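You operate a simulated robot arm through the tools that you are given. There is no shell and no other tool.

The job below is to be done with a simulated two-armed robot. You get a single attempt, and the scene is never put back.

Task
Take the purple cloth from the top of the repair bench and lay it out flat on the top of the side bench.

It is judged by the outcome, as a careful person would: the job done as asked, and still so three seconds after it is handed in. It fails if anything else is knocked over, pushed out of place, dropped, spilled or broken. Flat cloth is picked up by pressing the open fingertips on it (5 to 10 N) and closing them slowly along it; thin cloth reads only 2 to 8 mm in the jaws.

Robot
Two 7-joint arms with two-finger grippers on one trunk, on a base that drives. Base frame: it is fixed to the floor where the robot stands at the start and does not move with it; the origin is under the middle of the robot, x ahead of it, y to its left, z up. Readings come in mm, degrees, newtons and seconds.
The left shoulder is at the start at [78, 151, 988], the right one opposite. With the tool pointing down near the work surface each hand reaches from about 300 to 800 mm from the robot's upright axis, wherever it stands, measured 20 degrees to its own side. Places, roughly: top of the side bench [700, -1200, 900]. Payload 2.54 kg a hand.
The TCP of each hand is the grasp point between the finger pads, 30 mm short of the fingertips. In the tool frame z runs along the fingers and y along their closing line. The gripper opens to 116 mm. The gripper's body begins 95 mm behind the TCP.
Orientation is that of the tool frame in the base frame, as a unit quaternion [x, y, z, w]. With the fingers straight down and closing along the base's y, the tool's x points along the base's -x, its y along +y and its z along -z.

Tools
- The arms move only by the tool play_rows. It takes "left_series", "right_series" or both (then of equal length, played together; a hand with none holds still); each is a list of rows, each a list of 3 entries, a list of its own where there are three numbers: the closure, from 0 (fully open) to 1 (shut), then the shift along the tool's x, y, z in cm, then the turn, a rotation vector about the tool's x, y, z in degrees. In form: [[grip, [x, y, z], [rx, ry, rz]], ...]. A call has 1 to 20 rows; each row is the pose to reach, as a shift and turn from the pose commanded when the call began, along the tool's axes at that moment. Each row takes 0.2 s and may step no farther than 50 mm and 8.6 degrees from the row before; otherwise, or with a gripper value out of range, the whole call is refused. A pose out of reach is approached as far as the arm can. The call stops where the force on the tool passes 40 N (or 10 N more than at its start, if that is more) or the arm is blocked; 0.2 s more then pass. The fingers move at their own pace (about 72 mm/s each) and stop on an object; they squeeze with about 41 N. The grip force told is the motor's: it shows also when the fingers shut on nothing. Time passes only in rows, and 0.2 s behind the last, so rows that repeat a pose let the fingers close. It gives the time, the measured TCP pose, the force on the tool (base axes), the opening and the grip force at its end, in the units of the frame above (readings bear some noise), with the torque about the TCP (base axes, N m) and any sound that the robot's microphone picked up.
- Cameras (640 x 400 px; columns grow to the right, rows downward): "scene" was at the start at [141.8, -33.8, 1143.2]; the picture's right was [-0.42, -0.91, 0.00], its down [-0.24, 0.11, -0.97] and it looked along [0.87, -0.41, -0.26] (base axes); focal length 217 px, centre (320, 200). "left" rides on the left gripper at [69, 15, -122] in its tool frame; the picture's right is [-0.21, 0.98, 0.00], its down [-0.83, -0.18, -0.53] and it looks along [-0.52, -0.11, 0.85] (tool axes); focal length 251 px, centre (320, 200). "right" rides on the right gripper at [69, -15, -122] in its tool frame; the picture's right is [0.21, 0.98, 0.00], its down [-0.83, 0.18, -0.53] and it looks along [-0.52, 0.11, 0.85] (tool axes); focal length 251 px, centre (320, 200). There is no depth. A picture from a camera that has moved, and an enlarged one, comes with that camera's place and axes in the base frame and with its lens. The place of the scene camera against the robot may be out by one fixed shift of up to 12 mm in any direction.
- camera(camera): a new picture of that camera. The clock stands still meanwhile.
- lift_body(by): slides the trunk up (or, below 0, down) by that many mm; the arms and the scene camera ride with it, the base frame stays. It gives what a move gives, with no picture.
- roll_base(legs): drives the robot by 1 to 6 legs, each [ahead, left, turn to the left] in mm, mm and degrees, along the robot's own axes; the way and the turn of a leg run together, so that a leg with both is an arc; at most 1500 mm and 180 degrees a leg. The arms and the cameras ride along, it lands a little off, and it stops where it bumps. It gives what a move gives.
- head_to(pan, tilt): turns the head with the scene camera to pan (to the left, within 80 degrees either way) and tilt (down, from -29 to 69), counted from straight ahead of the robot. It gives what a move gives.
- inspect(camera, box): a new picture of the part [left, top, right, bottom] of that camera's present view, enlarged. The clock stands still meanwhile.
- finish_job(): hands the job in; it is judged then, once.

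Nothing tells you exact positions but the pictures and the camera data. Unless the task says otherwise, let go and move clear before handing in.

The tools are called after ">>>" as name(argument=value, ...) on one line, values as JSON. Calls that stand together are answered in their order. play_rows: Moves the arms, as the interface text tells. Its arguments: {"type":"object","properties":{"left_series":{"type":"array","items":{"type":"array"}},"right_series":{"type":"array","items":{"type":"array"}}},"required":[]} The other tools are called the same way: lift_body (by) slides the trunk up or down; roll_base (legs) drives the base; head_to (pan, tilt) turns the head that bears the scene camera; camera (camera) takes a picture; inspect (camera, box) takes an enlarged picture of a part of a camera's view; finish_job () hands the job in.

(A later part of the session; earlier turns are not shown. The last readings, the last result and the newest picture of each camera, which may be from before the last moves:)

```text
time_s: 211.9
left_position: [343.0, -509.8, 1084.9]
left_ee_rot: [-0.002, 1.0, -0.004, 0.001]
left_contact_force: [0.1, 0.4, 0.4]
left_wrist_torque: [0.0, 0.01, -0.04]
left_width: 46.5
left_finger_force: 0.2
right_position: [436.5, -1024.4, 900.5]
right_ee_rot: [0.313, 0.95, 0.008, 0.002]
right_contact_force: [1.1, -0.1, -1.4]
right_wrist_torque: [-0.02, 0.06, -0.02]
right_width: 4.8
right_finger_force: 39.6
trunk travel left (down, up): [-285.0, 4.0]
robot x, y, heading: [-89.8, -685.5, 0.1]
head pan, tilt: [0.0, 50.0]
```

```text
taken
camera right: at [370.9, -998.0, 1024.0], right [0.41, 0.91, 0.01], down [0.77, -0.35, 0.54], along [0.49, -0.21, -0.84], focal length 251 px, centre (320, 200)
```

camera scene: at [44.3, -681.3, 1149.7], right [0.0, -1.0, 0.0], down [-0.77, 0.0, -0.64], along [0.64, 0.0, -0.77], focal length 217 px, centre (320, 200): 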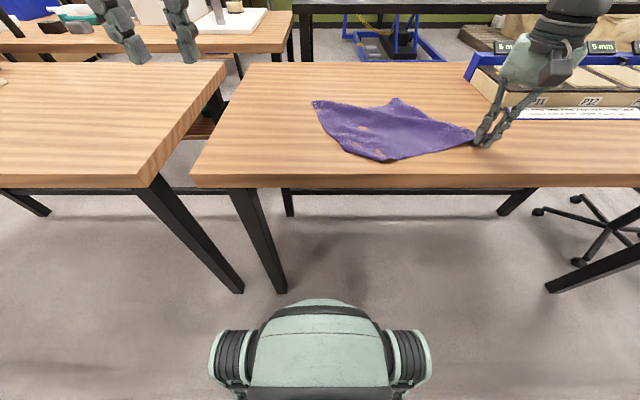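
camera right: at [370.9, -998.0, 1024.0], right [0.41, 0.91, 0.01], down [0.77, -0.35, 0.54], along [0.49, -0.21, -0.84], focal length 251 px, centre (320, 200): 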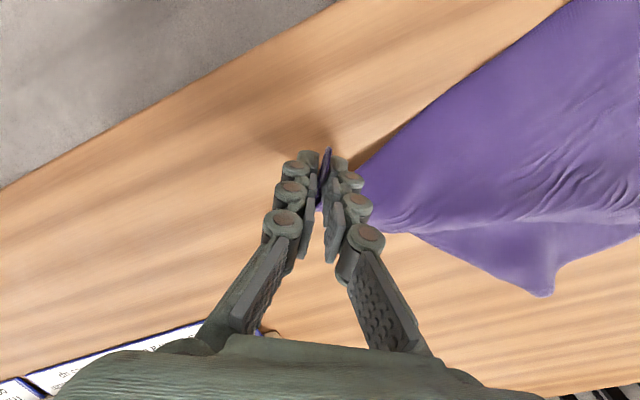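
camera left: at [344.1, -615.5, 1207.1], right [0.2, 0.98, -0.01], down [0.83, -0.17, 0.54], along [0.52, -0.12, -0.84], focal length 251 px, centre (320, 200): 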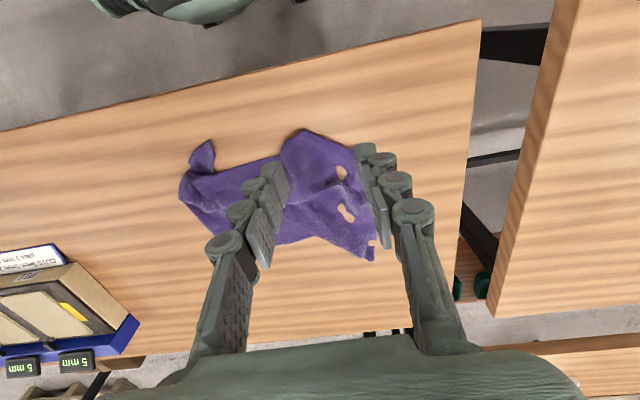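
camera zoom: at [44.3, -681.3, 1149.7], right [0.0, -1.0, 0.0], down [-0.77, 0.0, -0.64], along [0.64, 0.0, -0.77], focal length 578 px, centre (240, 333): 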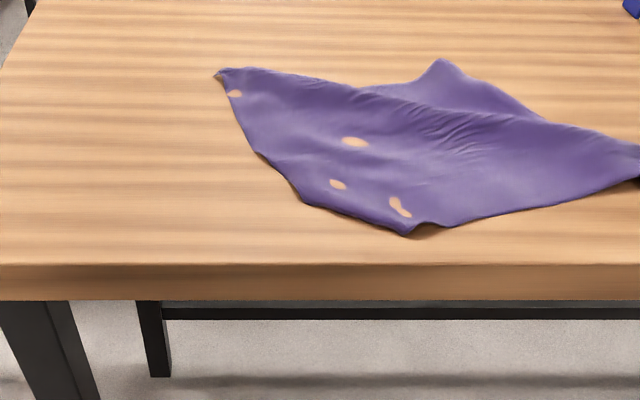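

That pulled it out beautifully; the cloth is nearly a flat sheet. I'll draw this corner a little further right to take up the remaining slack and then set it down.

>>> play_rows(right_series=[[1.0, [-1.2, -1.2, -0.3], [0, 0, 0]], [1.0, [-2.5, -2.5, -0.5], [0, 0, 0]], [1.0, [-3.8, -3.8, -0.5], [0, 0, 0]], [1.0, [-5.0, -5.0, -0.3], [0, 0, 0]]])

>>> inspect(camera="scene", box=[230, 85, 510, 235])

```text
time_s: 212.9
left_position: [342.8, -509.7, 1085.2]
left_ee_rot: [-0.003, 1.0, -0.004, 0.001]
left_contact_force: [-0.4, 0.4, 0.1]
left_wrist_torque: [-0.01, 0.0, -0.02]
left_width: 46.7
left_finger_force: 0.1
right_position: [445.7, -1095.0, 904.6]
right_ee_rot: [0.313, 0.95, 0.006, 0.001]
right_contact_force: [-1.3, -1.4, 1.1]
right_wrist_torque: [0.32, -0.18, 0.01]
right_width: 3.1
right_finger_force: 38.0
trunk travel left (down, up): [-285.0, 4.0]
robot x, y, heading: [-93.8, -687.8, -0.1]
head pan, tilt: [0.0, 50.0]
```

```text
2.29 times, centred on (370, 160) of scene
camera zoom: at [44.1, -681.2, 1149.7], right [0.0, -1.0, 0.0], down [-0.77, 0.0, -0.64], along [0.64, 0.0, -0.77], focal length 496 px, centre (206, 291)
```

zoom: 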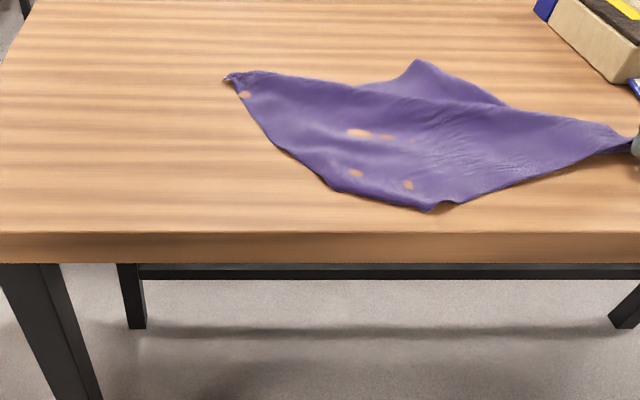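

>>> play_rows(right_series=[[1.0, [0, 0, 0.8], [0, 0, 0]], [1.0, [0, 0, 1.4], [0, 0, 0]], [0.9, [0, 0, 1.4], [0, 0, 0]], [0.8, [0, 0, 1.4], [0, 0, 0]], [0.7, [0, 0, 1.4], [0, 0, 0]], [0.6, [0, 0, 1.3], [0, 0, 0]], [0.5, [0, 0, 0.5], [0, 0, 0]], [0.5, [0, 0, -2.5], [0, 0, 0]], [0.5, [0, 0, -6.0], [0, 0, 0]], [0.5, [0.5, 1.0, -10.0], [0, 0, -5]], [0.5, [2.0, 2.5, -14.0], [0, 0, -12]], [0.5, [4.0, 4.0, -17.0], [0, 0, -20]], [0.5, [6.0, 6.0, -18.5], [0, 0, -28]], [0.5, [8.0, 8.0, -18.5], [0, 0, -36]]])

>>> camera(camera="right")

>>> camera(camera="scene")

>>> inspect(camera="scene", box=[290, 90, 530, 200])

```text
time_s: 215.9
left_position: [343.8, -507.9, 1084.0]
left_ee_rot: [-0.002, 1.0, -0.006, 0.001]
left_contact_force: [0.1, 0.5, -0.2]
left_wrist_torque: [0.0, 0.0, 0.0]
left_width: 46.4
left_finger_force: 0.0
right_position: [426.0, -983.6, 1089.5]
right_ee_rot: [0.003, 1.0, 0.006, 0.003]
right_contact_force: [-0.1, 0.8, 0.7]
right_wrist_torque: [-0.02, 0.01, 0.01]
right_width: 57.9
right_finger_force: 0.1
trunk travel left (down, up): [-285.0, 4.0]
robot x, y, heading: [-91.0, -686.8, 0.1]
head pan, tilt: [0.0, 50.0]
```

```text
taken
camera right: at [356.1, -999.8, 1212.0], right [-0.21, 0.98, 0.01], down [0.82, 0.17, 0.54], along [0.53, 0.12, -0.84], focal length 251 px, centre (320, 200)
```

right: 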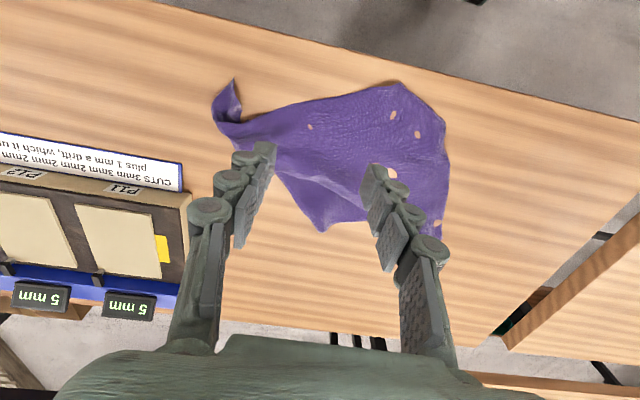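

```text
taken
camera scene: at [44.3, -680.8, 1149.6], right [0.0, -1.0, 0.0], down [-0.77, 0.0, -0.64], along [0.64, 0.0, -0.77], focal length 217 px, centre (320, 200)
```

scene: 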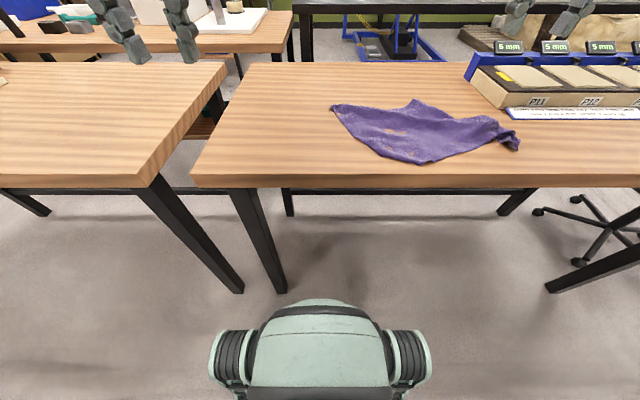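

```text
2.67 times, centred on (410, 145) of scene
camera zoom: at [44.3, -680.8, 1149.6], right [0.0, -1.0, 0.0], down [-0.77, 0.0, -0.64], along [0.64, 0.0, -0.77], focal length 578 px, centre (80, 347)
```

zoom: 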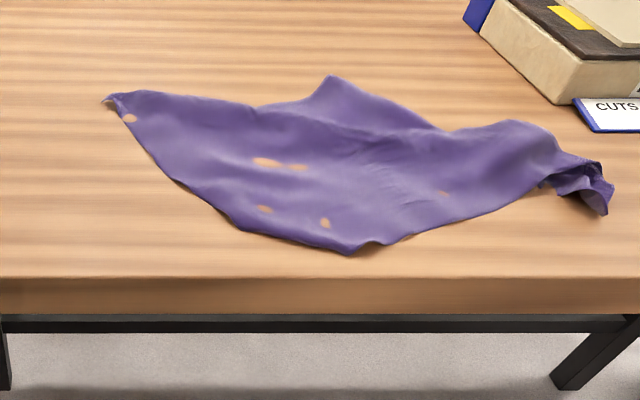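

The cloth is now spread from (605,-706) to (470,-1120) with the far half folded under and its corner showing at (646,-939). I'll move the robot forward and right and use the right hand to pull that far corner out.

>>> roll_base(legs=[[0, -112, 0], [70, 0, 0]])

>>> camera(camera="scene")

>>> inspect(camera="scene", box=[240, 85, 480, 205])

```text
time_s: 218.2
left_position: [412.7, -618.8, 1083.4]
left_ee_rot: [-0.003, 1.0, -0.004, 0.0]
left_contact_force: [0.4, 0.3, 0.5]
left_wrist_torque: [0.0, 0.02, 0.01]
left_width: 46.3
left_finger_force: 0.1
right_position: [496.2, -1092.8, 1090.2]
right_ee_rot: [0.004, 1.0, 0.005, 0.003]
right_contact_force: [0.7, 0.4, -0.9]
right_wrist_torque: [0.02, 0.06, -0.03]
right_width: 58.2
right_finger_force: 0.0
trunk travel left (down, up): [-285.0, 4.0]
robot x, y, heading: [-21.5, -795.8, -0.1]
head pan, tilt: [0.0, 50.0]
```

```text
taken
camera scene: at [113.7, -791.1, 1149.5], right [0.0, -1.0, 0.0], down [-0.77, 0.0, -0.64], along [0.64, 0.0, -0.77], focal length 217 px, centre (320, 200)
```

scene: 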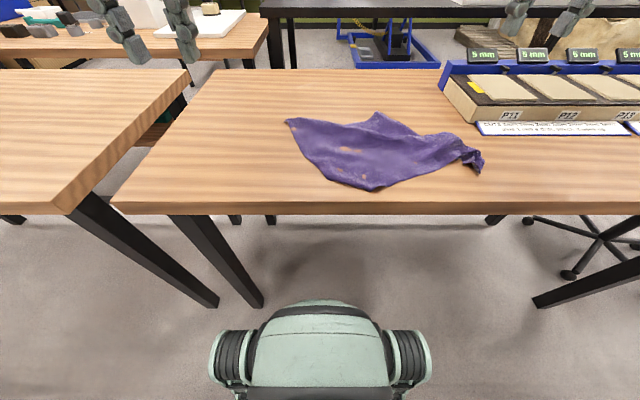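

```text
2.67 times, centred on (360, 145) of scene
camera zoom: at [113.7, -791.1, 1149.5], right [0.0, -1.0, 0.0], down [-0.77, 0.0, -0.64], along [0.64, 0.0, -0.77], focal length 578 px, centre (213, 347)
```

zoom: 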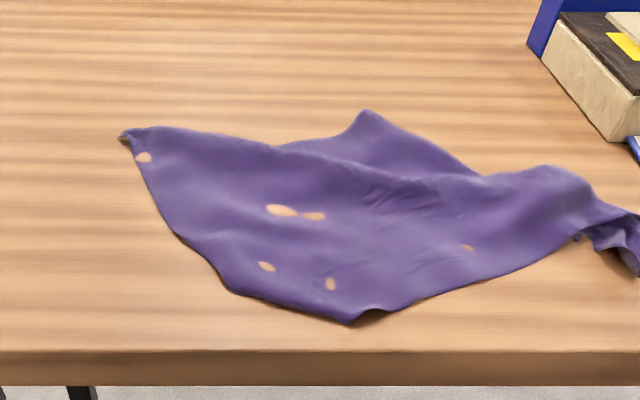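

>>> play_rows(right_series=[[0.4, [-0.5, 1.6, 2.0], [0, 0, 0]], [0.38, [-1.2, 3.2, 4.0], [0, 0, 0]], [0.36, [-2.2, 4.8, 6.0], [0, 0, 0]], [0.36, [-3.6, 6.4, 7.5], [0, 0, 0]], [0.36, [-5.2, 8.0, 9.0], [0, 0, 0]], [0.36, [-7.0, 9.6, 10.2], [0, 0, 0]], [0.36, [-8.8, 11.2, 11.3], [0, 0, 0]], [0.36, [-10.6, 12.8, 12.2], [0, 0, 0]], [0.36, [-12.0, 14.4, 12.8], [0, 0, 0]], [0.36, [-12.6, 15.6, 13.0], [0, 0, 0]], [0.36, [-12.6, 15.6, 13.0], [0, 0, 0]]])

>>> camera(camera="right")

```text
time_s: 220.6
left_position: [411.0, -618.0, 1085.0]
left_ee_rot: [-0.003, 1.0, -0.005, 0.001]
left_contact_force: [-0.2, -0.4, -0.4]
left_wrist_torque: [-0.03, 0.03, -0.02]
left_width: 46.3
left_finger_force: 0.0
right_position: [597.4, -964.7, 963.3]
right_ee_rot: [0.004, 1.0, 0.007, 0.005]
right_contact_force: [-0.2, -0.3, -0.7]
right_wrist_torque: [0.01, -0.02, 0.02]
right_width: 74.4
right_finger_force: 0.0
right hand out of reach, approached as far as the arm can: row 8, 9, 10, 11
trunk travel left (down, up): [-285.0, 4.0]
robot x, y, heading: [-20.0, -795.8, -0.1]
head pan, tilt: [0.0, 50.0]
```

```text
taken
camera right: at [526.5, -981.5, 1084.4], right [-0.21, 0.98, 0.01], down [0.82, 0.17, 0.54], along [0.53, 0.12, -0.84], focal length 251 px, centre (320, 200)
```

right: 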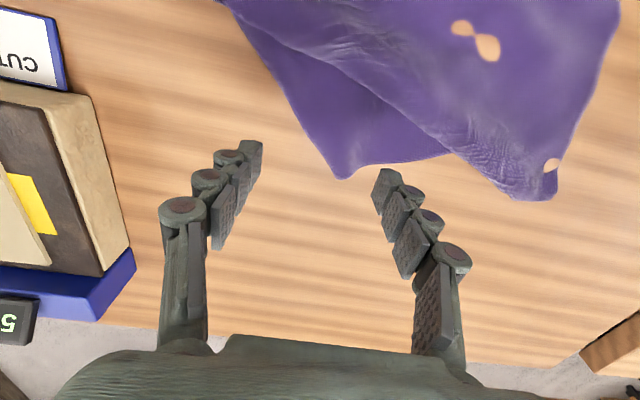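

The right arm stops slightly short at this height; I'll try going lower first, then forward.

>>> play_rows(right_series=[[0.36, [0, 0.5, 1.5], [0, 0, 0]], [0.36, [-0.5, 1.0, 3.0], [0, 0, 0]], [0.36, [-1.0, 1.7, 4.5], [0, 0, 0]], [0.36, [-1.8, 2.4, 5.0], [0, 0, 0]], [0.36, [-2.4, 2.8, 5.0], [0, 0, 0]], [0.36, [-2.4, 2.8, 5.0], [0, 0, 0]]])

>>> camera(camera="right")

```text
time_s: 222.0
left_position: [412.2, -619.6, 1085.3]
left_ee_rot: [-0.003, 1.0, -0.004, 0.001]
left_contact_force: [-1.1, -0.2, 0.7]
left_wrist_torque: [-0.01, -0.03, 0.01]
left_width: 46.7
left_finger_force: 0.1
right_position: [592.1, -958.5, 914.3]
right_ee_rot: [0.004, 1.0, 0.006, 0.004]
right_contact_force: [0.8, 0.1, -0.3]
right_wrist_torque: [-0.03, 0.01, 0.01]
right_width: 74.4
right_finger_force: 0.0
right hand out of reach, approached as far as the arm can: row 2, 3, 4, 5, 6
trunk travel left (down, up): [-285.0, 4.0]
robot x, y, heading: [-22.7, -796.7, -0.1]
head pan, tilt: [0.0, 50.0]
```

```text
taken
camera right: at [522.2, -974.6, 1035.9], right [-0.21, 0.98, 0.01], down [0.82, 0.17, 0.54], along [0.53, 0.12, -0.84], focal length 251 px, centre (320, 200)
```

right: 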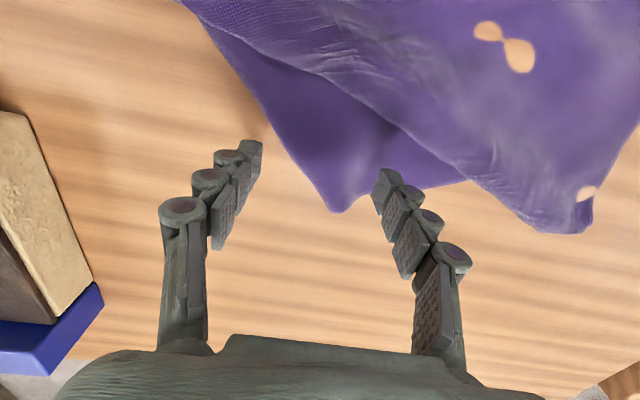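

The right arm is at a joint limit here, so I'll use the left hand instead, which reached this geometry before. I retract the right hand and move the robot further right.

>>> play_rows(right_series=[[0.36, [0, 0, -3.0], [0, 0, 0]], [0.36, [1.0, 0, -6.5], [0, 0, 0]], [0.4, [4.0, -0.5, -9.5], [0, 0, 0]], [0.5, [7.5, -1.0, -12.0], [0, 0, 0]], [0.5, [11.0, -1.8, -14.5], [0, 0, 0]], [0.5, [14.5, -2.6, -16.5], [0, 0, 0]], [0.5, [18.0, -3.4, -18.0], [0, 0, 0]], [0.5, [21.0, -4.2, -18.6], [0, 0, 0]]])

>>> roll_base(legs=[[0, -295, 0]])

>>> play_rows(left_series=[[0.45, [-2.5, -0.6, 1.5], [0, 0, 0]], [0.42, [-5.5, -1.2, 3.5], [0, 0, 0]], [0.4, [-8.5, -1.6, 5.5], [0, 0, 0]], [0.38, [-11.5, -2.0, 7.5], [0, 0, 0]], [0.36, [-14.5, -2.3, 9.0], [0, 0, 0]], [0.36, [-17.5, -2.5, 10.5], [0, 0, 0]], [0.36, [-20.0, -2.7, 11.7], [0, 0, 0]], [0.36, [-21.0, -2.7, 12.5], [0, 0, 0]], [0.36, [-21.0, -2.7, 12.5], [0, 0, 0]]])

>>> camera(camera="left")

```text
time_s: 223.8
left_position: [411.5, -619.5, 1085.1]
left_ee_rot: [-0.003, 1.0, -0.004, 0.001]
left_contact_force: [-0.2, -0.3, -0.2]
left_wrist_torque: [0.03, -0.02, -0.01]
left_width: 46.2
left_finger_force: 0.1
right_position: [378.5, -998.6, 1098.0]
right_ee_rot: [0.004, 1.0, 0.005, 0.004]
right_contact_force: [-0.2, -0.2, -0.6]
right_wrist_torque: [0.01, -0.02, 0.01]
right_width: 57.8
right_finger_force: 0.1
trunk travel left (down, up): [-285.0, 4.0]
robot x, y, heading: [-19.4, -800.4, -0.3]
head pan, tilt: [0.0, 50.0]
```

```text
time_s: 227.2
left_position: [410.9, -914.6, 1085.0]
left_ee_rot: [-0.003, 1.0, -0.005, 0.0]
left_contact_force: [-0.3, 0.5, -0.5]
left_wrist_torque: [0.03, 0.01, -0.01]
left_width: 46.5
left_finger_force: 0.1
right_position: [379.9, -1294.7, 1098.3]
right_ee_rot: [0.003, 1.0, 0.005, 0.005]
right_contact_force: [0.8, 0.6, 0.5]
right_wrist_torque: [-0.02, 0.01, -0.01]
right_width: 57.9
right_finger_force: 0.0
trunk travel left (down, up): [-285.0, 4.0]
robot x, y, heading: [-22.6, -1092.8, -0.1]
head pan, tilt: [0.0, 50.0]
```

```text
time_s: 229.2
left_position: [626.0, -942.7, 959.9]
left_ee_rot: [-0.003, 1.0, -0.004, 0.001]
left_contact_force: [-0.3, 0.0, -0.3]
left_wrist_torque: [0.05, 0.01, 0.0]
left_width: 74.1
left_finger_force: 0.0
right_position: [380.5, -1294.1, 1098.5]
right_ee_rot: [0.003, 1.0, 0.005, 0.005]
right_contact_force: [-0.5, -0.1, 0.2]
right_wrist_torque: [0.01, 0.0, 0.01]
right_width: 57.5
right_finger_force: 0.0
trunk travel left (down, up): [-285.0, 4.0]
robot x, y, heading: [-19.7, -1093.9, 0.2]
head pan, tilt: [0.0, 50.0]
```

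```text
taken
camera left: at [555.7, -927.3, 1082.3], right [0.21, 0.98, -0.01], down [0.83, -0.17, 0.54], along [0.52, -0.12, -0.84], focal length 251 px, centre (320, 200)
```

left: 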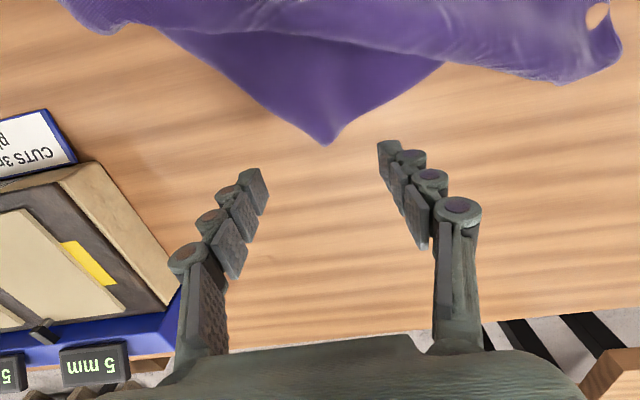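

The left hand is over the far corner. I'll back off 17 mm, descend around it and close with a light press.

>>> play_rows(left_series=[[0.33, [1.0, 0, 2.0], [0, 0, 0]], [0.33, [1.7, 0, 4.0], [0, 0, 0]], [0.33, [1.7, 0, 5.5], [0, 0, 0]], [0.33, [1.7, 0, 6.5], [0, 0, 0]], [0.33, [1.7, 0, 7.0], [0, 0, 0]], [0.33, [1.7, 0, 7.1], [0, 0, 0]], [0.33, [1.7, 0, 7.1], [0, 0, 0]]])

>>> inspect(camera="left", box=[200, 60, 440, 240])

```text
time_s: 230.8
left_position: [606.7, -941.9, 888.6]
left_ee_rot: [-0.002, 1.0, -0.004, 0.001]
left_contact_force: [0.0, 0.4, -0.4]
left_wrist_torque: [0.01, -0.02, -0.01]
left_width: 77.7
left_finger_force: 0.0
right_position: [381.3, -1294.3, 1096.7]
right_ee_rot: [0.003, 1.0, 0.006, 0.004]
right_contact_force: [0.1, -0.3, 0.4]
right_wrist_torque: [-0.02, -0.02, 0.01]
right_width: 57.8
right_finger_force: 0.0
trunk travel left (down, up): [-285.0, 4.0]
robot x, y, heading: [-20.5, -1092.0, 0.1]
head pan, tilt: [0.0, 50.0]
```

```text
2.22 times, centred on (320, 150) of left
camera zoom: at [536.7, -926.2, 1011.2], right [0.21, 0.98, -0.01], down [0.83, -0.17, 0.54], along [0.52, -0.12, -0.84], focal length 559 px, centre (320, 311)
```

zoom: 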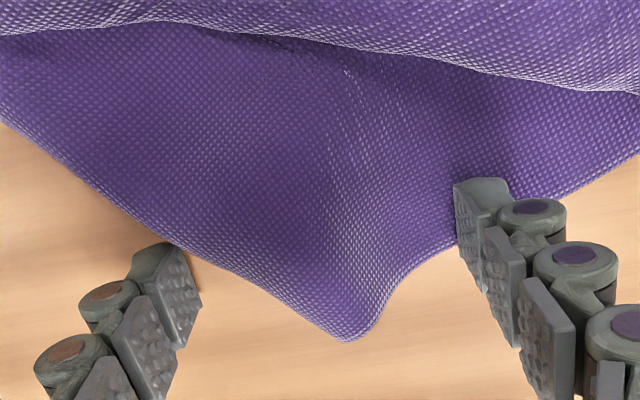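

>>> play_rows(left_series=[[0.36, [0, 0, 0.08], [0, 0, 0]], [0.4, [0, 0, 0.12], [0, 0, 0]], [0.44, [0, 0, 0.12], [0, 0, 0]], [0.48, [0, 0, 0.12], [0, 0, 0]], [0.52, [0, 0, 0.12], [0, 0, 0]], [0.56, [0, 0, 0.12], [0, 0, 0]], [0.6, [0, 0, 0.12], [0, 0, 0]], [0.64, [0, 0, 0.12], [0, 0, 0]], [0.68, [0, 0, 0.12], [0, 0, 0]], [0.72, [0, 0, 0.12], [0, 0, 0]], [0.76, [0, 0, 0.12], [0, 0, 0]], [0.8, [0, 0, 0.12], [0, 0, 0]], [0.84, [0, 0, 0.12], [0, 0, 0]]])

>>> inspect(camera="left", box=[200, 60, 440, 240])

```text
time_s: 233.6
left_position: [605.5, -942.8, 888.8]
left_ee_rot: [-0.002, 1.0, -0.005, 0.002]
left_contact_force: [-1.1, -2.2, 16.8]
left_wrist_torque: [-0.14, 0.15, -0.03]
left_width: 18.6
left_finger_force: 0.0
right_position: [379.0, -1294.1, 1098.2]
right_ee_rot: [0.003, 1.0, 0.005, 0.006]
right_contact_force: [0.1, 0.2, -0.2]
right_wrist_torque: [-0.04, -0.03, -0.03]
right_width: 58.0
right_finger_force: 0.0
trunk travel left (down, up): [-285.0, 4.0]
robot x, y, heading: [-23.6, -1092.3, 0.3]
head pan, tilt: [0.0, 50.0]
```

```text
2.22 times, centred on (320, 150) of left
camera zoom: at [535.1, -927.1, 1011.6], right [0.21, 0.98, -0.01], down [0.82, -0.17, 0.54], along [0.53, -0.12, -0.84], focal length 559 px, centre (320, 311)
```

zoom: 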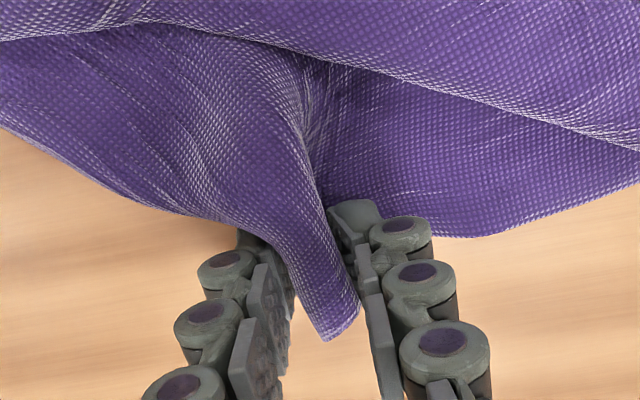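

The corner is folding up nicely between the fingers; finishing the squeeze.

>>> play_rows(left_series=[[0.88, [0, 0, -0.02], [0, 0, 0]], [0.92, [0, 0, -0.05], [0, 0, 0]], [0.96, [0, 0, -0.05], [0, 0, 0]], [1.0, [0, 0, -0.05], [0, 0, 0]], [1.0, [0, 0, -0.05], [0, 0, 0]], [1.0, [0, 0, -0.05], [0, 0, 0]], [1.0, [0, 0, -0.05], [0, 0, 0]], [1.0, [0, 0, -2.0], [0, 0, 0]], [1.0, [-0.5, 0, -4.0], [0, 0, 0]]])

>>> inspect(camera="left", box=[200, 60, 440, 240])

>>> inspect(camera="scene", box=[100, 80, 340, 215])

```text
time_s: 235.6
left_position: [610.5, -940.2, 925.9]
left_ee_rot: [-0.002, 1.0, -0.005, 0.001]
left_contact_force: [-0.1, 0.5, -0.2]
left_wrist_torque: [-0.05, -0.03, 0.02]
left_width: 4.6
left_finger_force: 39.9
right_position: [379.9, -1295.0, 1097.0]
right_ee_rot: [0.003, 1.0, 0.006, 0.005]
right_contact_force: [1.1, -0.6, -0.4]
right_wrist_torque: [0.0, 0.0, -0.01]
right_width: 57.9
right_finger_force: 0.1
trunk travel left (down, up): [-285.0, 4.0]
robot x, y, heading: [-21.7, -1093.3, 0.2]
head pan, tilt: [0.0, 50.0]
```

```text
2.22 times, centred on (320, 150) of left
camera zoom: at [540.4, -925.5, 1048.9], right [0.21, 0.98, -0.01], down [0.83, -0.17, 0.54], along [0.52, -0.12, -0.84], focal length 559 px, centre (320, 311)
```

zoom: 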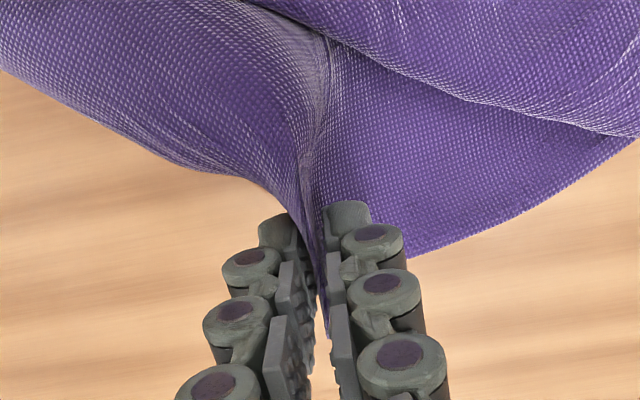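

```text
2.67 times, centred on (220, 148) of scene
camera zoom: at [112.9, -1087.6, 1149.6], right [0.0, -1.0, 0.0], down [-0.77, 0.0, -0.64], along [0.64, 0.0, -0.77], focal length 578 px, centre (587, 340)
```

zoom: 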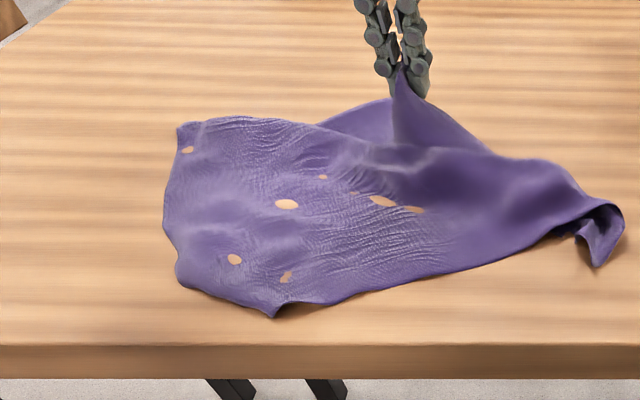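

A strong grip on the far corner. I'll pull it away from me about 100 mm, keeping it low, then set it down.

>>> play_rows(left_series=[[1.0, [-1.0, 0, -1.0], [0, 0, 0]], [1.0, [-2.5, -0.2, -1.5], [0, 0, 0]], [1.0, [-4.0, -0.4, -1.5], [0, 0, 0]], [1.0, [-5.5, -0.6, -1.5], [0, 0, 0]], [1.0, [-7.0, -0.8, -1.0], [0, 0, 0]], [1.0, [-8.5, -1.0, -0.5], [0, 0, 0]], [1.0, [-9.8, -1.0, 0.5], [0, 0, 0]], [1.0, [-10.3, -1.0, 1.8], [0, 0, 0]]])

>>> inspect(camera="scene", box=[100, 70, 340, 215])

>>> camera(camera="left")

```text
time_s: 237.4
left_position: [713.9, -952.2, 906.5]
left_ee_rot: [-0.002, 1.0, -0.004, 0.001]
left_contact_force: [-0.2, 1.3, 0.1]
left_wrist_torque: [0.01, 0.01, 0.01]
left_width: 3.5
left_finger_force: 30.7
right_position: [380.8, -1294.0, 1097.6]
right_ee_rot: [0.004, 1.0, 0.006, 0.004]
right_contact_force: [0.7, 1.2, 0.2]
right_wrist_torque: [0.01, -0.02, 0.0]
right_width: 58.1
right_finger_force: 0.0
trunk travel left (down, up): [-285.0, 4.0]
robot x, y, heading: [-22.7, -1092.2, 0.0]
head pan, tilt: [0.0, 50.0]
```

```text
2.67 times, centred on (220, 142) of scene
camera zoom: at [113.0, -1087.6, 1149.7], right [0.0, -1.0, 0.0], down [-0.77, 0.0, -0.64], along [0.64, 0.0, -0.77], focal length 578 px, centre (587, 353)
```

zoom: 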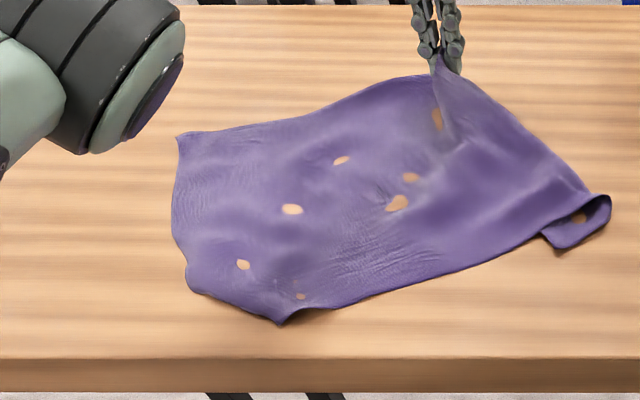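

```text
taken
camera left: at [644.6, -936.5, 1029.8], right [0.21, 0.98, -0.01], down [0.83, -0.17, 0.54], along [0.52, -0.12, -0.84], focal length 251 px, centre (320, 200)
```

left: 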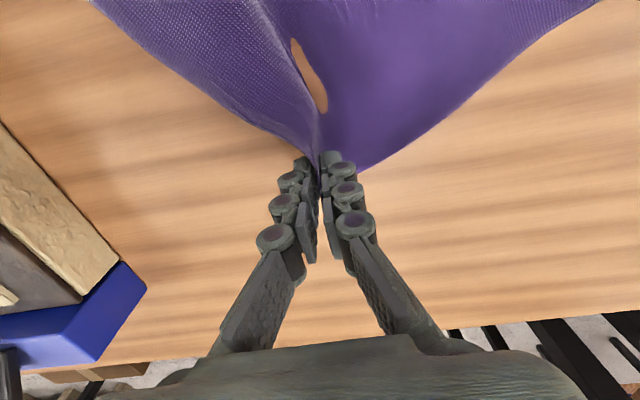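

Superb: the cloth is now almost fully spread as one flat sheet. I'll set this corner down and release gently.

>>> play_rows(left_series=[[1.0, [-0.4, 0, 0.8], [0, 0, 0]], [1.0, [-0.5, 0, 1.5], [0, 0, 0]], [0.9, [-0.5, 0, 1.6], [0, 0, 0]], [0.8, [-0.5, 0, 1.6], [0, 0, 0]], [0.7, [-0.5, 0, 1.6], [0, 0, 0]], [0.6, [-0.5, 0, 1.6], [0, 0, 0]], [0.5, [-0.5, 0, 1.5], [0, 0, 0]], [0.5, [-0.5, 0, 0.5], [0, 0, 0]], [0.5, [-0.5, 0, -2.0], [0, 0, 0]], [0.5, [-0.5, 0, -5.0], [0, 0, 0]], [0.5, [1.5, 0, -9.0], [0, 0, 0]], [0.5, [5.0, 0, -12.0], [0, 0, 0]], [0.5, [9.0, 0, -15.0], [0, 0, 0]], [0.5, [13.0, 0, -17.0], [0, 0, 0]], [0.5, [17.5, 0, -18.0], [0, 0, 0]], [0.5, [22.0, 0, -18.0], [0, 0, 0]], [0.5, [26.0, 0, -18.0], [0, 0, 0]]])

>>> camera(camera="left")

>>> inspect(camera="scene", box=[100, 70, 340, 215])

```text
time_s: 241.0
left_position: [452.0, -950.3, 1089.5]
left_ee_rot: [-0.004, 1.0, -0.005, 0.001]
left_contact_force: [0.0, 0.0, -0.7]
left_wrist_torque: [0.02, 0.0, 0.0]
left_width: 57.9
left_finger_force: 0.1
right_position: [380.3, -1294.1, 1097.7]
right_ee_rot: [0.004, 1.0, 0.004, 0.005]
right_contact_force: [-0.9, 1.1, 0.3]
right_wrist_torque: [-0.02, -0.05, 0.01]
right_width: 57.9
right_finger_force: 0.0
trunk travel left (down, up): [-285.0, 4.0]
robot x, y, heading: [-21.2, -1095.4, -0.1]
head pan, tilt: [0.0, 50.0]
```

```text
taken
camera left: at [382.9, -936.4, 1212.8], right [0.21, 0.98, -0.01], down [0.83, -0.17, 0.54], along [0.52, -0.12, -0.84], focal length 251 px, centre (320, 200)
```

left: 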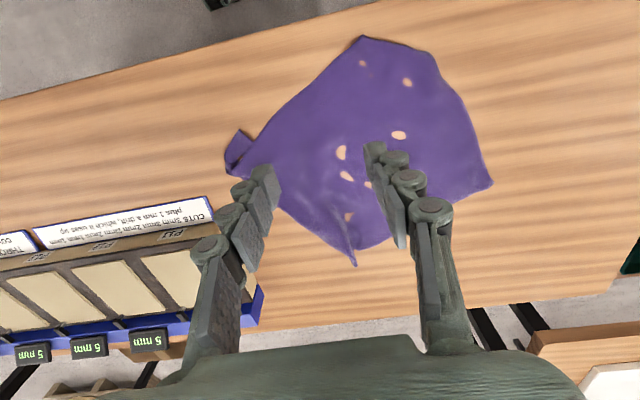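

```text
2.67 times, centred on (220, 142) of scene
camera zoom: at [112.7, -1087.4, 1149.7], right [0.0, -1.0, 0.0], down [-0.77, 0.0, -0.64], along [0.64, 0.0, -0.77], focal length 578 px, centre (587, 353)
```

zoom: 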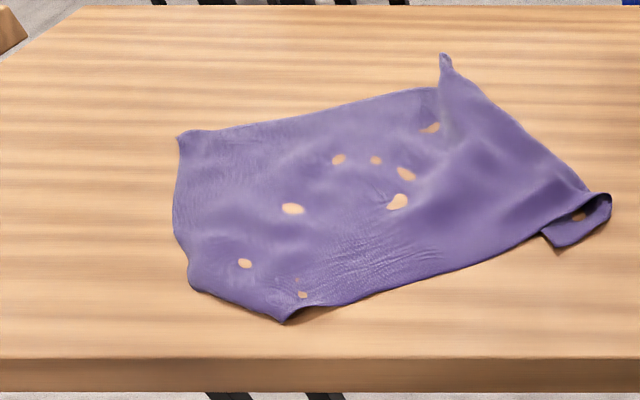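

The cloth is almost flat now; the right corner is curled over and the near-left boundary may be folded under. I'll inspect those closely.

>>> inspect(camera="left", box=[330, 20, 510, 140])

>>> inspect(camera="scene", box=[160, 140, 260, 200])

>>> inspect(camera="scene", box=[270, 120, 350, 180])

>>> inspect(camera="left", box=[210, 60, 370, 160])

```text
3.33 times, centred on (420, 80) of left
camera zoom: at [382.9, -936.4, 1212.8], right [0.21, 0.98, -0.01], down [0.83, -0.17, 0.54], along [0.52, -0.12, -0.84], focal length 838 px, centre (-13, 600)
```

zoom: 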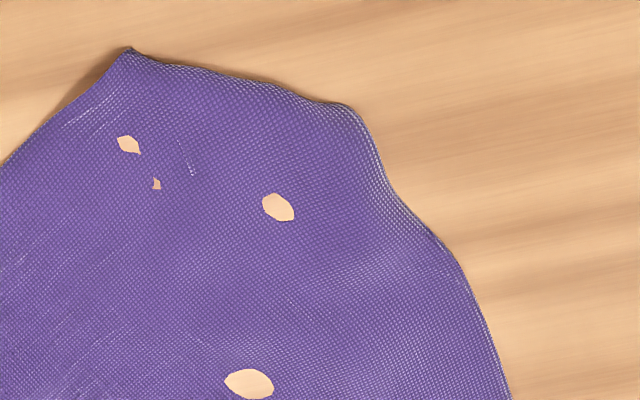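

```text
6.40 times, centred on (210, 170) of scene
camera zoom: at [112.7, -1087.4, 1149.7], right [0.0, -1.0, 0.0], down [-0.77, 0.0, -0.64], along [0.64, 0.0, -0.77], focal length 1387 px, centre (1024, 392)
```

zoom: 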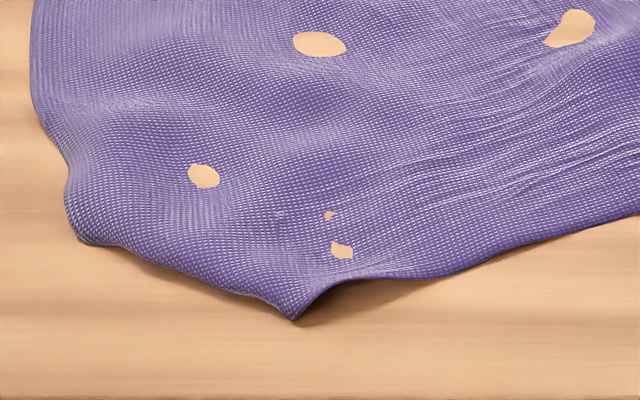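

```text
6.67 times, centred on (310, 150) of scene
camera zoom: at [112.7, -1087.4, 1149.7], right [0.0, -1.0, 0.0], down [-0.77, 0.0, -0.64], along [0.64, 0.0, -0.77], focal length 1445 px, centre (387, 533)
```

zoom: 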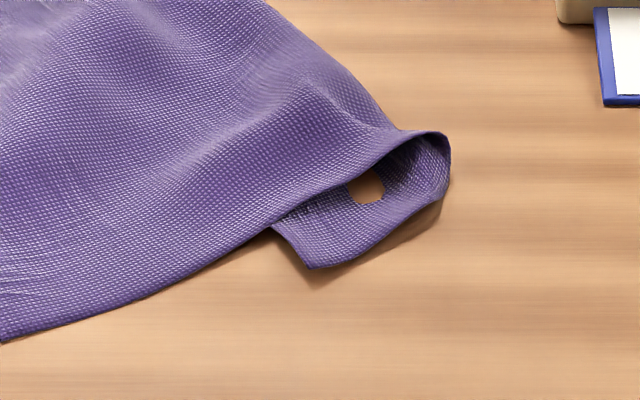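

```text
4.00 times, centred on (290, 110) of left
camera zoom: at [382.9, -936.4, 1212.8], right [0.21, 0.98, -0.01], down [0.83, -0.17, 0.54], along [0.52, -0.12, -0.84], focal length 1006 px, centre (440, 560)
```

zoom: 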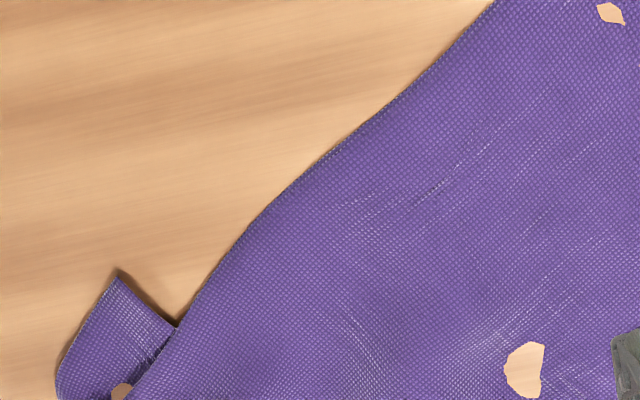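

The remaining slack can be taken up by pulling the far corner (748,-949) further out to the far right, which will also draw the near edge away from the bench edge. I'll move the robot forward under the bench a bit and to the right for reach.

>>> roll_base(legs=[[0, -40, 0], [90, 0, 0]])

>>> camera(camera="left")

>>> camera(camera="scene")

```text
time_s: 242.8
left_position: [544.2, -991.5, 1088.5]
left_ee_rot: [-0.002, 1.0, -0.004, 0.002]
left_contact_force: [0.3, -0.4, -0.4]
left_wrist_torque: [-0.01, 0.03, -0.01]
left_width: 57.9
left_finger_force: 0.1
right_position: [471.4, -1333.2, 1097.8]
right_ee_rot: [0.003, 1.0, 0.005, 0.003]
right_contact_force: [0.4, 0.5, 0.1]
right_wrist_torque: [0.03, 0.08, 0.01]
right_width: 58.1
right_finger_force: 0.0
trunk travel left (down, up): [-285.0, 4.0]
robot x, y, heading: [72.4, -1128.3, -0.2]
head pan, tilt: [0.0, 50.0]
```

```text
taken
camera left: at [475.0, -975.1, 1212.1], right [0.21, 0.98, -0.01], down [0.83, -0.17, 0.54], along [0.52, -0.12, -0.84], focal length 251 px, centre (320, 200)
```

left: 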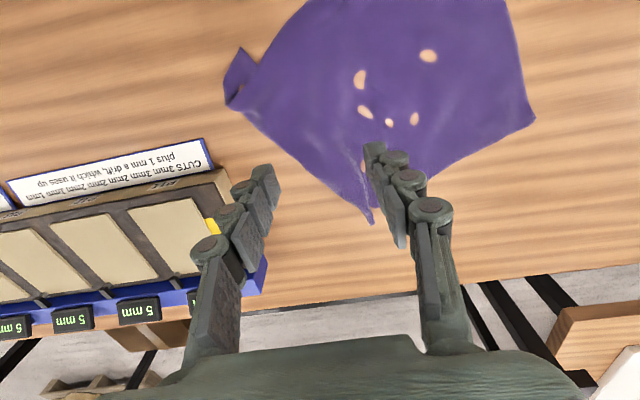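

```text
taken
camera scene: at [203.9, -1125.9, 1149.5], right [0.0, -1.0, 0.0], down [-0.77, 0.0, -0.64], along [0.64, 0.0, -0.77], focal length 217 px, centre (320, 200)
```

scene: 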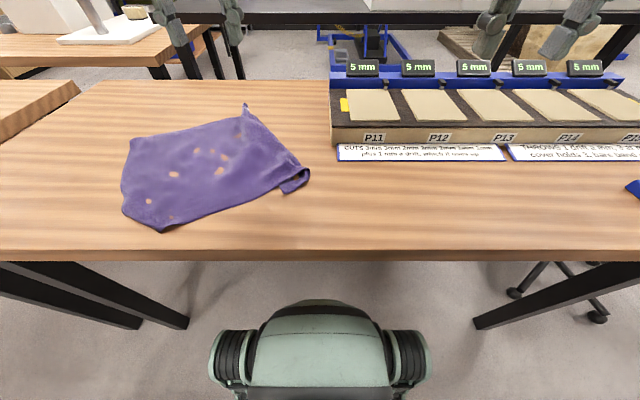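

The right end lies close to the tray, so I should shift the cloth left rather than further right. I'll move the robot left and pull the far-left corner (619,-704) outward to the far left.

>>> roll_base(legs=[[0, 300, 0]])

>>> camera(camera="scene")

>>> inspect(camera="scene", box=[220, 90, 480, 245])

>>> camera(camera="left")

```text
time_s: 246.4
left_position: [544.7, -683.1, 1090.4]
left_ee_rot: [0.0, 1.0, -0.005, 0.001]
left_contact_force: [-0.4, -0.1, 0.2]
left_wrist_torque: [-0.04, -0.02, -0.01]
left_width: 57.9
left_finger_force: 0.1
right_position: [470.3, -1024.2, 1098.0]
right_ee_rot: [0.007, 1.0, 0.005, 0.004]
right_contact_force: [0.0, 0.0, -0.6]
right_wrist_torque: [-0.01, 0.01, 0.03]
right_width: 58.2
right_finger_force: 0.0
trunk travel left (down, up): [-285.0, 4.0]
robot x, y, heading: [67.6, -819.7, -0.5]
head pan, tilt: [0.0, 50.0]
```

```text
taken
camera scene: at [203.8, -815.5, 1149.6], right [-0.01, -1.0, 0.0], down [-0.77, 0.0, -0.64], along [0.64, 0.0, -0.77], focal length 217 px, centre (320, 200)
```

scene: 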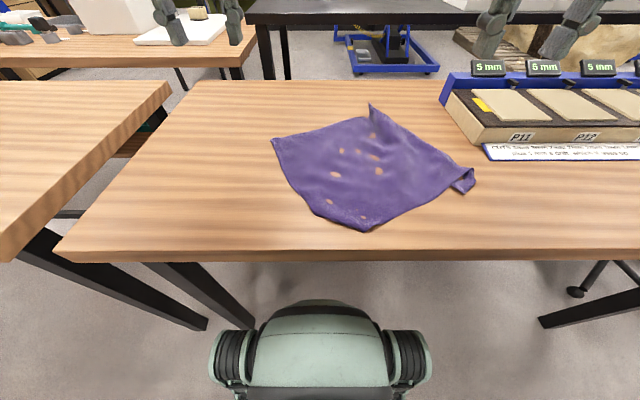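

```text
2.46 times, centred on (350, 168) of scene
camera zoom: at [203.8, -815.5, 1149.6], right [-0.01, -1.0, 0.0], down [-0.77, 0.0, -0.64], along [0.64, 0.0, -0.77], focal length 534 px, centre (246, 280)
```

zoom: 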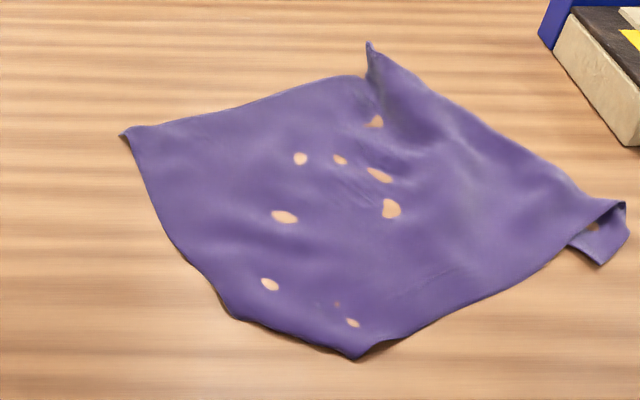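

```text
taken
camera left: at [475.8, -666.2, 1212.5], right [0.22, 0.98, -0.01], down [0.82, -0.18, 0.54], along [0.52, -0.12, -0.84], focal length 251 px, centre (320, 200)
```

left: 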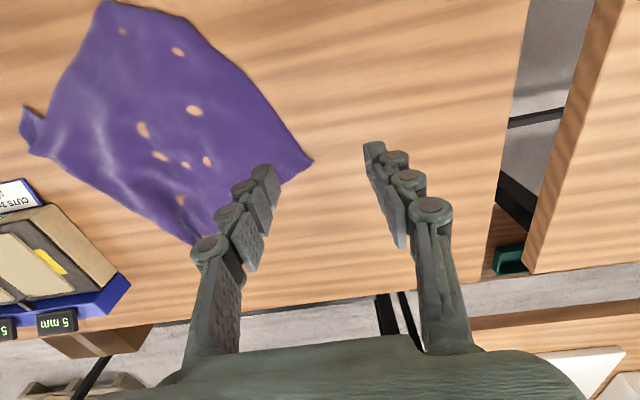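

I'm now centred with the robot clear of the bench leg. I'll bring the left hand over the far-left corner (619,-705), turned to straddle it.

>>> play_rows(left_series=[[0.5, [-0.4, -0.3, 0.8], [0, 0, 7.5]], [0.5, [-0.9, -0.6, 1.6], [0, 0, 15]], [0.5, [-1.4, -1.0, 2.4], [0, 0, 22.5]], [0.5, [-1.8, -1.3, 3.3], [0, 0, 30]], [0.48, [-2.3, -1.7, 4.2], [0, 0, 37.5]], [0.46, [-2.7, -2.0, 5.2], [0, 0, 45]], [0.46, [-3.2, -2.4, 6.2], [0, 0, 52.5]], [0.46, [-3.7, -2.7, 7.2], [0, 0, 60]], [0.46, [-4.1, -3.0, 8.2], [0, 0, 67.5]], [0.46, [-4.6, -3.3, 9.2], [0, 0, 75]], [0.46, [-5.0, -3.6, 10.2], [0, 0, 82.5]], [0.46, [-5.5, -4.0, 11.2], [0, 0, 90]], [0.46, [-6.0, -4.3, 12.2], [0, 0, 97.5]], [0.46, [-6.4, -4.6, 13.0], [0, 0, 105]], [0.46, [-6.4, -4.6, 13.0], [0, 0, 105]]])

>>> camera(camera="left")

```text
time_s: 249.6
left_position: [607.9, -729.7, 959.7]
left_ee_rot: [0.794, 0.608, -0.001, 0.005]
left_contact_force: [0.4, 1.3, 0.1]
left_wrist_torque: [-0.02, -0.01, -0.02]
left_width: 62.7
left_finger_force: 0.1
right_position: [470.9, -1023.6, 1097.8]
right_ee_rot: [0.007, 1.0, 0.005, 0.004]
right_contact_force: [-0.1, -0.2, -0.5]
right_wrist_torque: [-0.01, 0.01, 0.0]
right_width: 57.9
right_finger_force: 0.1
trunk travel left (down, up): [-285.0, 4.0]
robot x, y, heading: [70.3, -821.2, -0.4]
head pan, tilt: [0.0, 50.0]
```

```text
taken
camera left: at [641.5, -666.3, 1083.1], right [0.89, -0.46, 0.01], down [-0.39, -0.74, 0.54], along [-0.24, -0.48, -0.84], focal length 251 px, centre (320, 200)
```

left: 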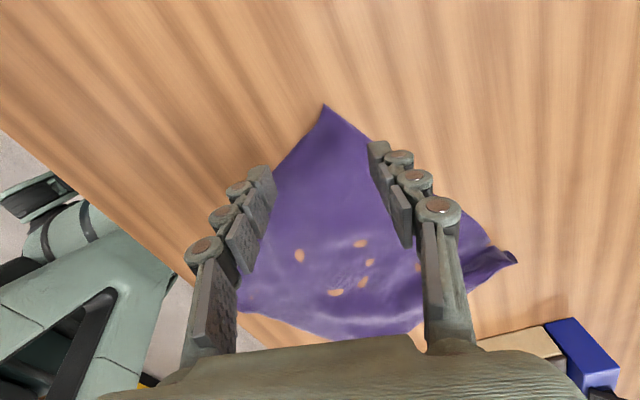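

>>> play_rows(left_series=[[0.42, [0.3, 0.4, 2.0], [0, 0, 0]], [0.41, [0.4, 0.6, 4.0], [0, 0, 0]], [0.41, [0.4, 0.6, 5.5], [0, 0, 0]], [0.41, [0.4, 0.6, 6.5], [0, 0, 0]], [0.41, [0.4, 0.6, 7.0], [0, 0, 0]], [0.41, [0.4, 0.6, 7.15], [0, 0, 0]], [0.41, [0.4, 0.6, 7.15], [0, 0, 0]]])

>>> inspect(camera="left", box=[220, 80, 440, 240])

```text
time_s: 251.2
left_position: [615.8, -726.8, 887.3]
left_ee_rot: [0.794, 0.608, -0.002, 0.005]
left_contact_force: [0.5, 0.2, -0.2]
left_wrist_torque: [0.01, -0.02, 0.03]
left_width: 68.3
left_finger_force: 0.1
right_position: [469.7, -1023.9, 1096.8]
right_ee_rot: [0.007, 1.0, 0.006, 0.005]
right_contact_force: [-0.2, -0.2, 0.1]
right_wrist_torque: [-0.01, 0.02, 0.01]
right_width: 58.0
right_finger_force: 0.1
trunk travel left (down, up): [-285.0, 4.0]
robot x, y, heading: [67.9, -822.0, -0.4]
head pan, tilt: [0.0, 50.0]
```

```text
2.50 times, centred on (330, 160) of left
camera zoom: at [649.3, -664.4, 1010.1], right [0.89, -0.46, 0.01], down [-0.39, -0.75, 0.54], along [-0.24, -0.48, -0.84], focal length 629 px, centre (295, 300)
```

zoom: 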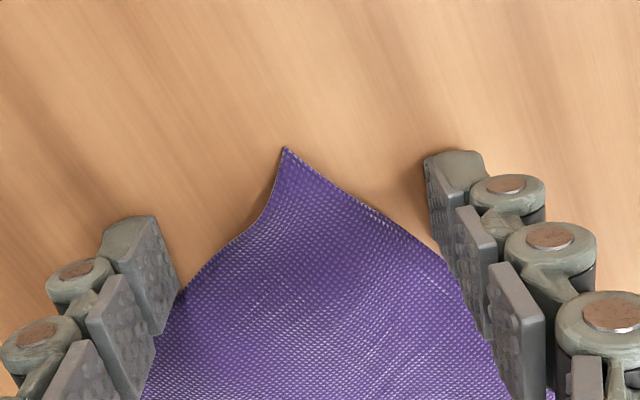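

>>> play_rows(left_series=[[0.44, [0, 0, 0.1], [0, 0, 0]], [0.48, [0, 0, 0.15], [0, 0, 0]], [0.52, [0, 0, 0.15], [0, 0, 0]], [0.56, [0, 0, 0.15], [0, 0, 0]], [0.6, [0, 0, 0.15], [0, 0, 0]], [0.64, [0, 0, 0.15], [0, 0, 0]], [0.68, [0, 0, 0.15], [0, 0, 0]], [0.72, [0, 0, 0.15], [0, 0, 0]], [0.76, [0, 0, 0.15], [0, 0, 0]], [0.8, [0, 0, 0.15], [0, 0, 0]], [0.84, [0, 0, 0.13], [0, 0, 0]]])

>>> inspect(camera="left", box=[220, 80, 440, 240])

```text
time_s: 253.6
left_position: [616.5, -726.7, 889.7]
left_ee_rot: [0.793, 0.609, -0.001, 0.006]
left_contact_force: [-4.9, 2.6, 21.4]
left_wrist_torque: [0.29, 0.36, 0.04]
left_width: 19.3
left_finger_force: 1.0
right_position: [469.0, -1025.3, 1097.5]
right_ee_rot: [0.007, 1.0, 0.005, 0.004]
right_contact_force: [0.4, -0.7, 0.0]
right_wrist_torque: [0.01, 0.04, 0.0]
right_width: 58.0
right_finger_force: 0.0
trunk travel left (down, up): [-285.0, 4.0]
robot x, y, heading: [69.1, -819.6, -0.2]
head pan, tilt: [0.0, 50.0]
```

```text
2.50 times, centred on (330, 160) of left
camera zoom: at [646.9, -664.1, 1011.8], right [0.89, -0.46, 0.01], down [-0.39, -0.75, 0.54], along [-0.24, -0.48, -0.84], focal length 629 px, centre (295, 300)
```

zoom: 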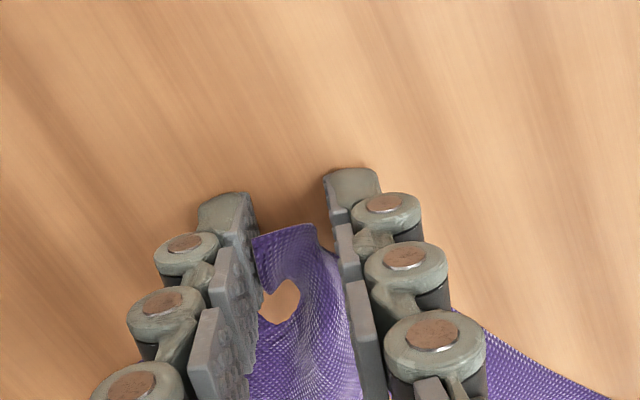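

>>> play_rows(left_series=[[0.88, [0, 0, -0.03], [0, 0, 0]], [0.92, [0, 0, -0.05], [0, 0, 0]], [0.96, [0, 0, -0.05], [0, 0, 0]], [1.0, [0, 0, -0.05], [0, 0, 0]], [1.0, [0, 0, -0.05], [0, 0, 0]], [1.0, [0, 0, -0.05], [0, 0, 0]], [1.0, [0, 0, -0.05], [0, 0, 0]], [1.0, [0, 0, -1.5], [0, 0, 0]], [1.0, [0, 0, -3.0], [0, 0, 0]]])

>>> camera(camera="left")

>>> inspect(camera="scene", box=[220, 90, 480, 245])

```text
time_s: 255.6
left_position: [615.8, -727.6, 918.1]
left_ee_rot: [0.793, 0.609, -0.002, 0.004]
left_contact_force: [0.8, 0.3, 2.5]
left_wrist_torque: [0.03, 0.08, -0.04]
left_width: 0.7
left_finger_force: 31.7
right_position: [470.6, -1023.1, 1098.0]
right_ee_rot: [0.007, 1.0, 0.005, 0.005]
right_contact_force: [0.0, 0.8, -0.1]
right_wrist_torque: [0.02, 0.01, 0.01]
right_width: 57.8
right_finger_force: 0.0
trunk travel left (down, up): [-285.0, 4.0]
robot x, y, heading: [72.8, -820.9, -0.0]
head pan, tilt: [0.0, 50.0]
```

```text
taken
camera left: at [648.2, -663.5, 1040.4], right [0.89, -0.46, 0.01], down [-0.39, -0.75, 0.54], along [-0.24, -0.48, -0.84], focal length 251 px, centre (320, 200)
```

left: 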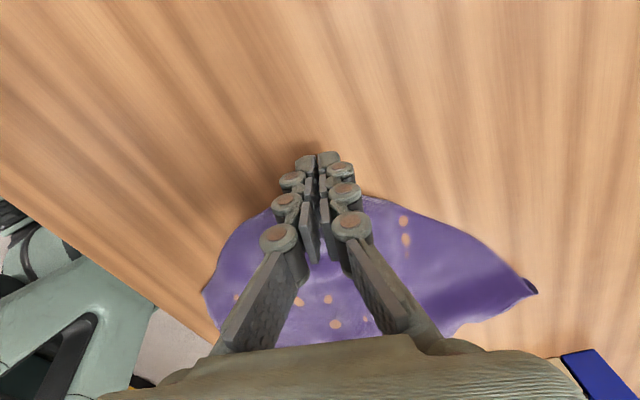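

```text
2.46 times, centred on (350, 168) of scene
camera zoom: at [203.7, -815.7, 1149.6], right [-0.01, -1.0, 0.0], down [-0.77, 0.0, -0.64], along [0.64, 0.0, -0.77], focal length 534 px, centre (246, 280)
```

zoom: 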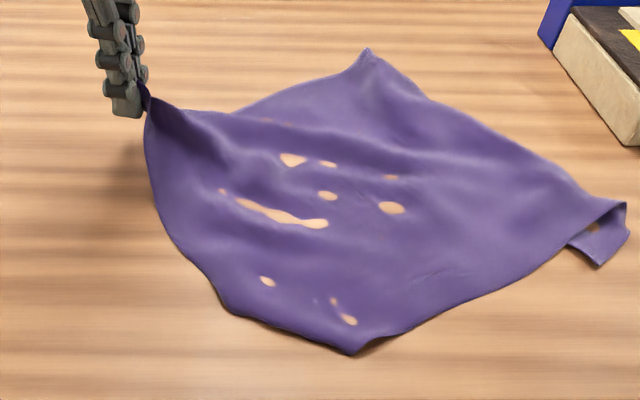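

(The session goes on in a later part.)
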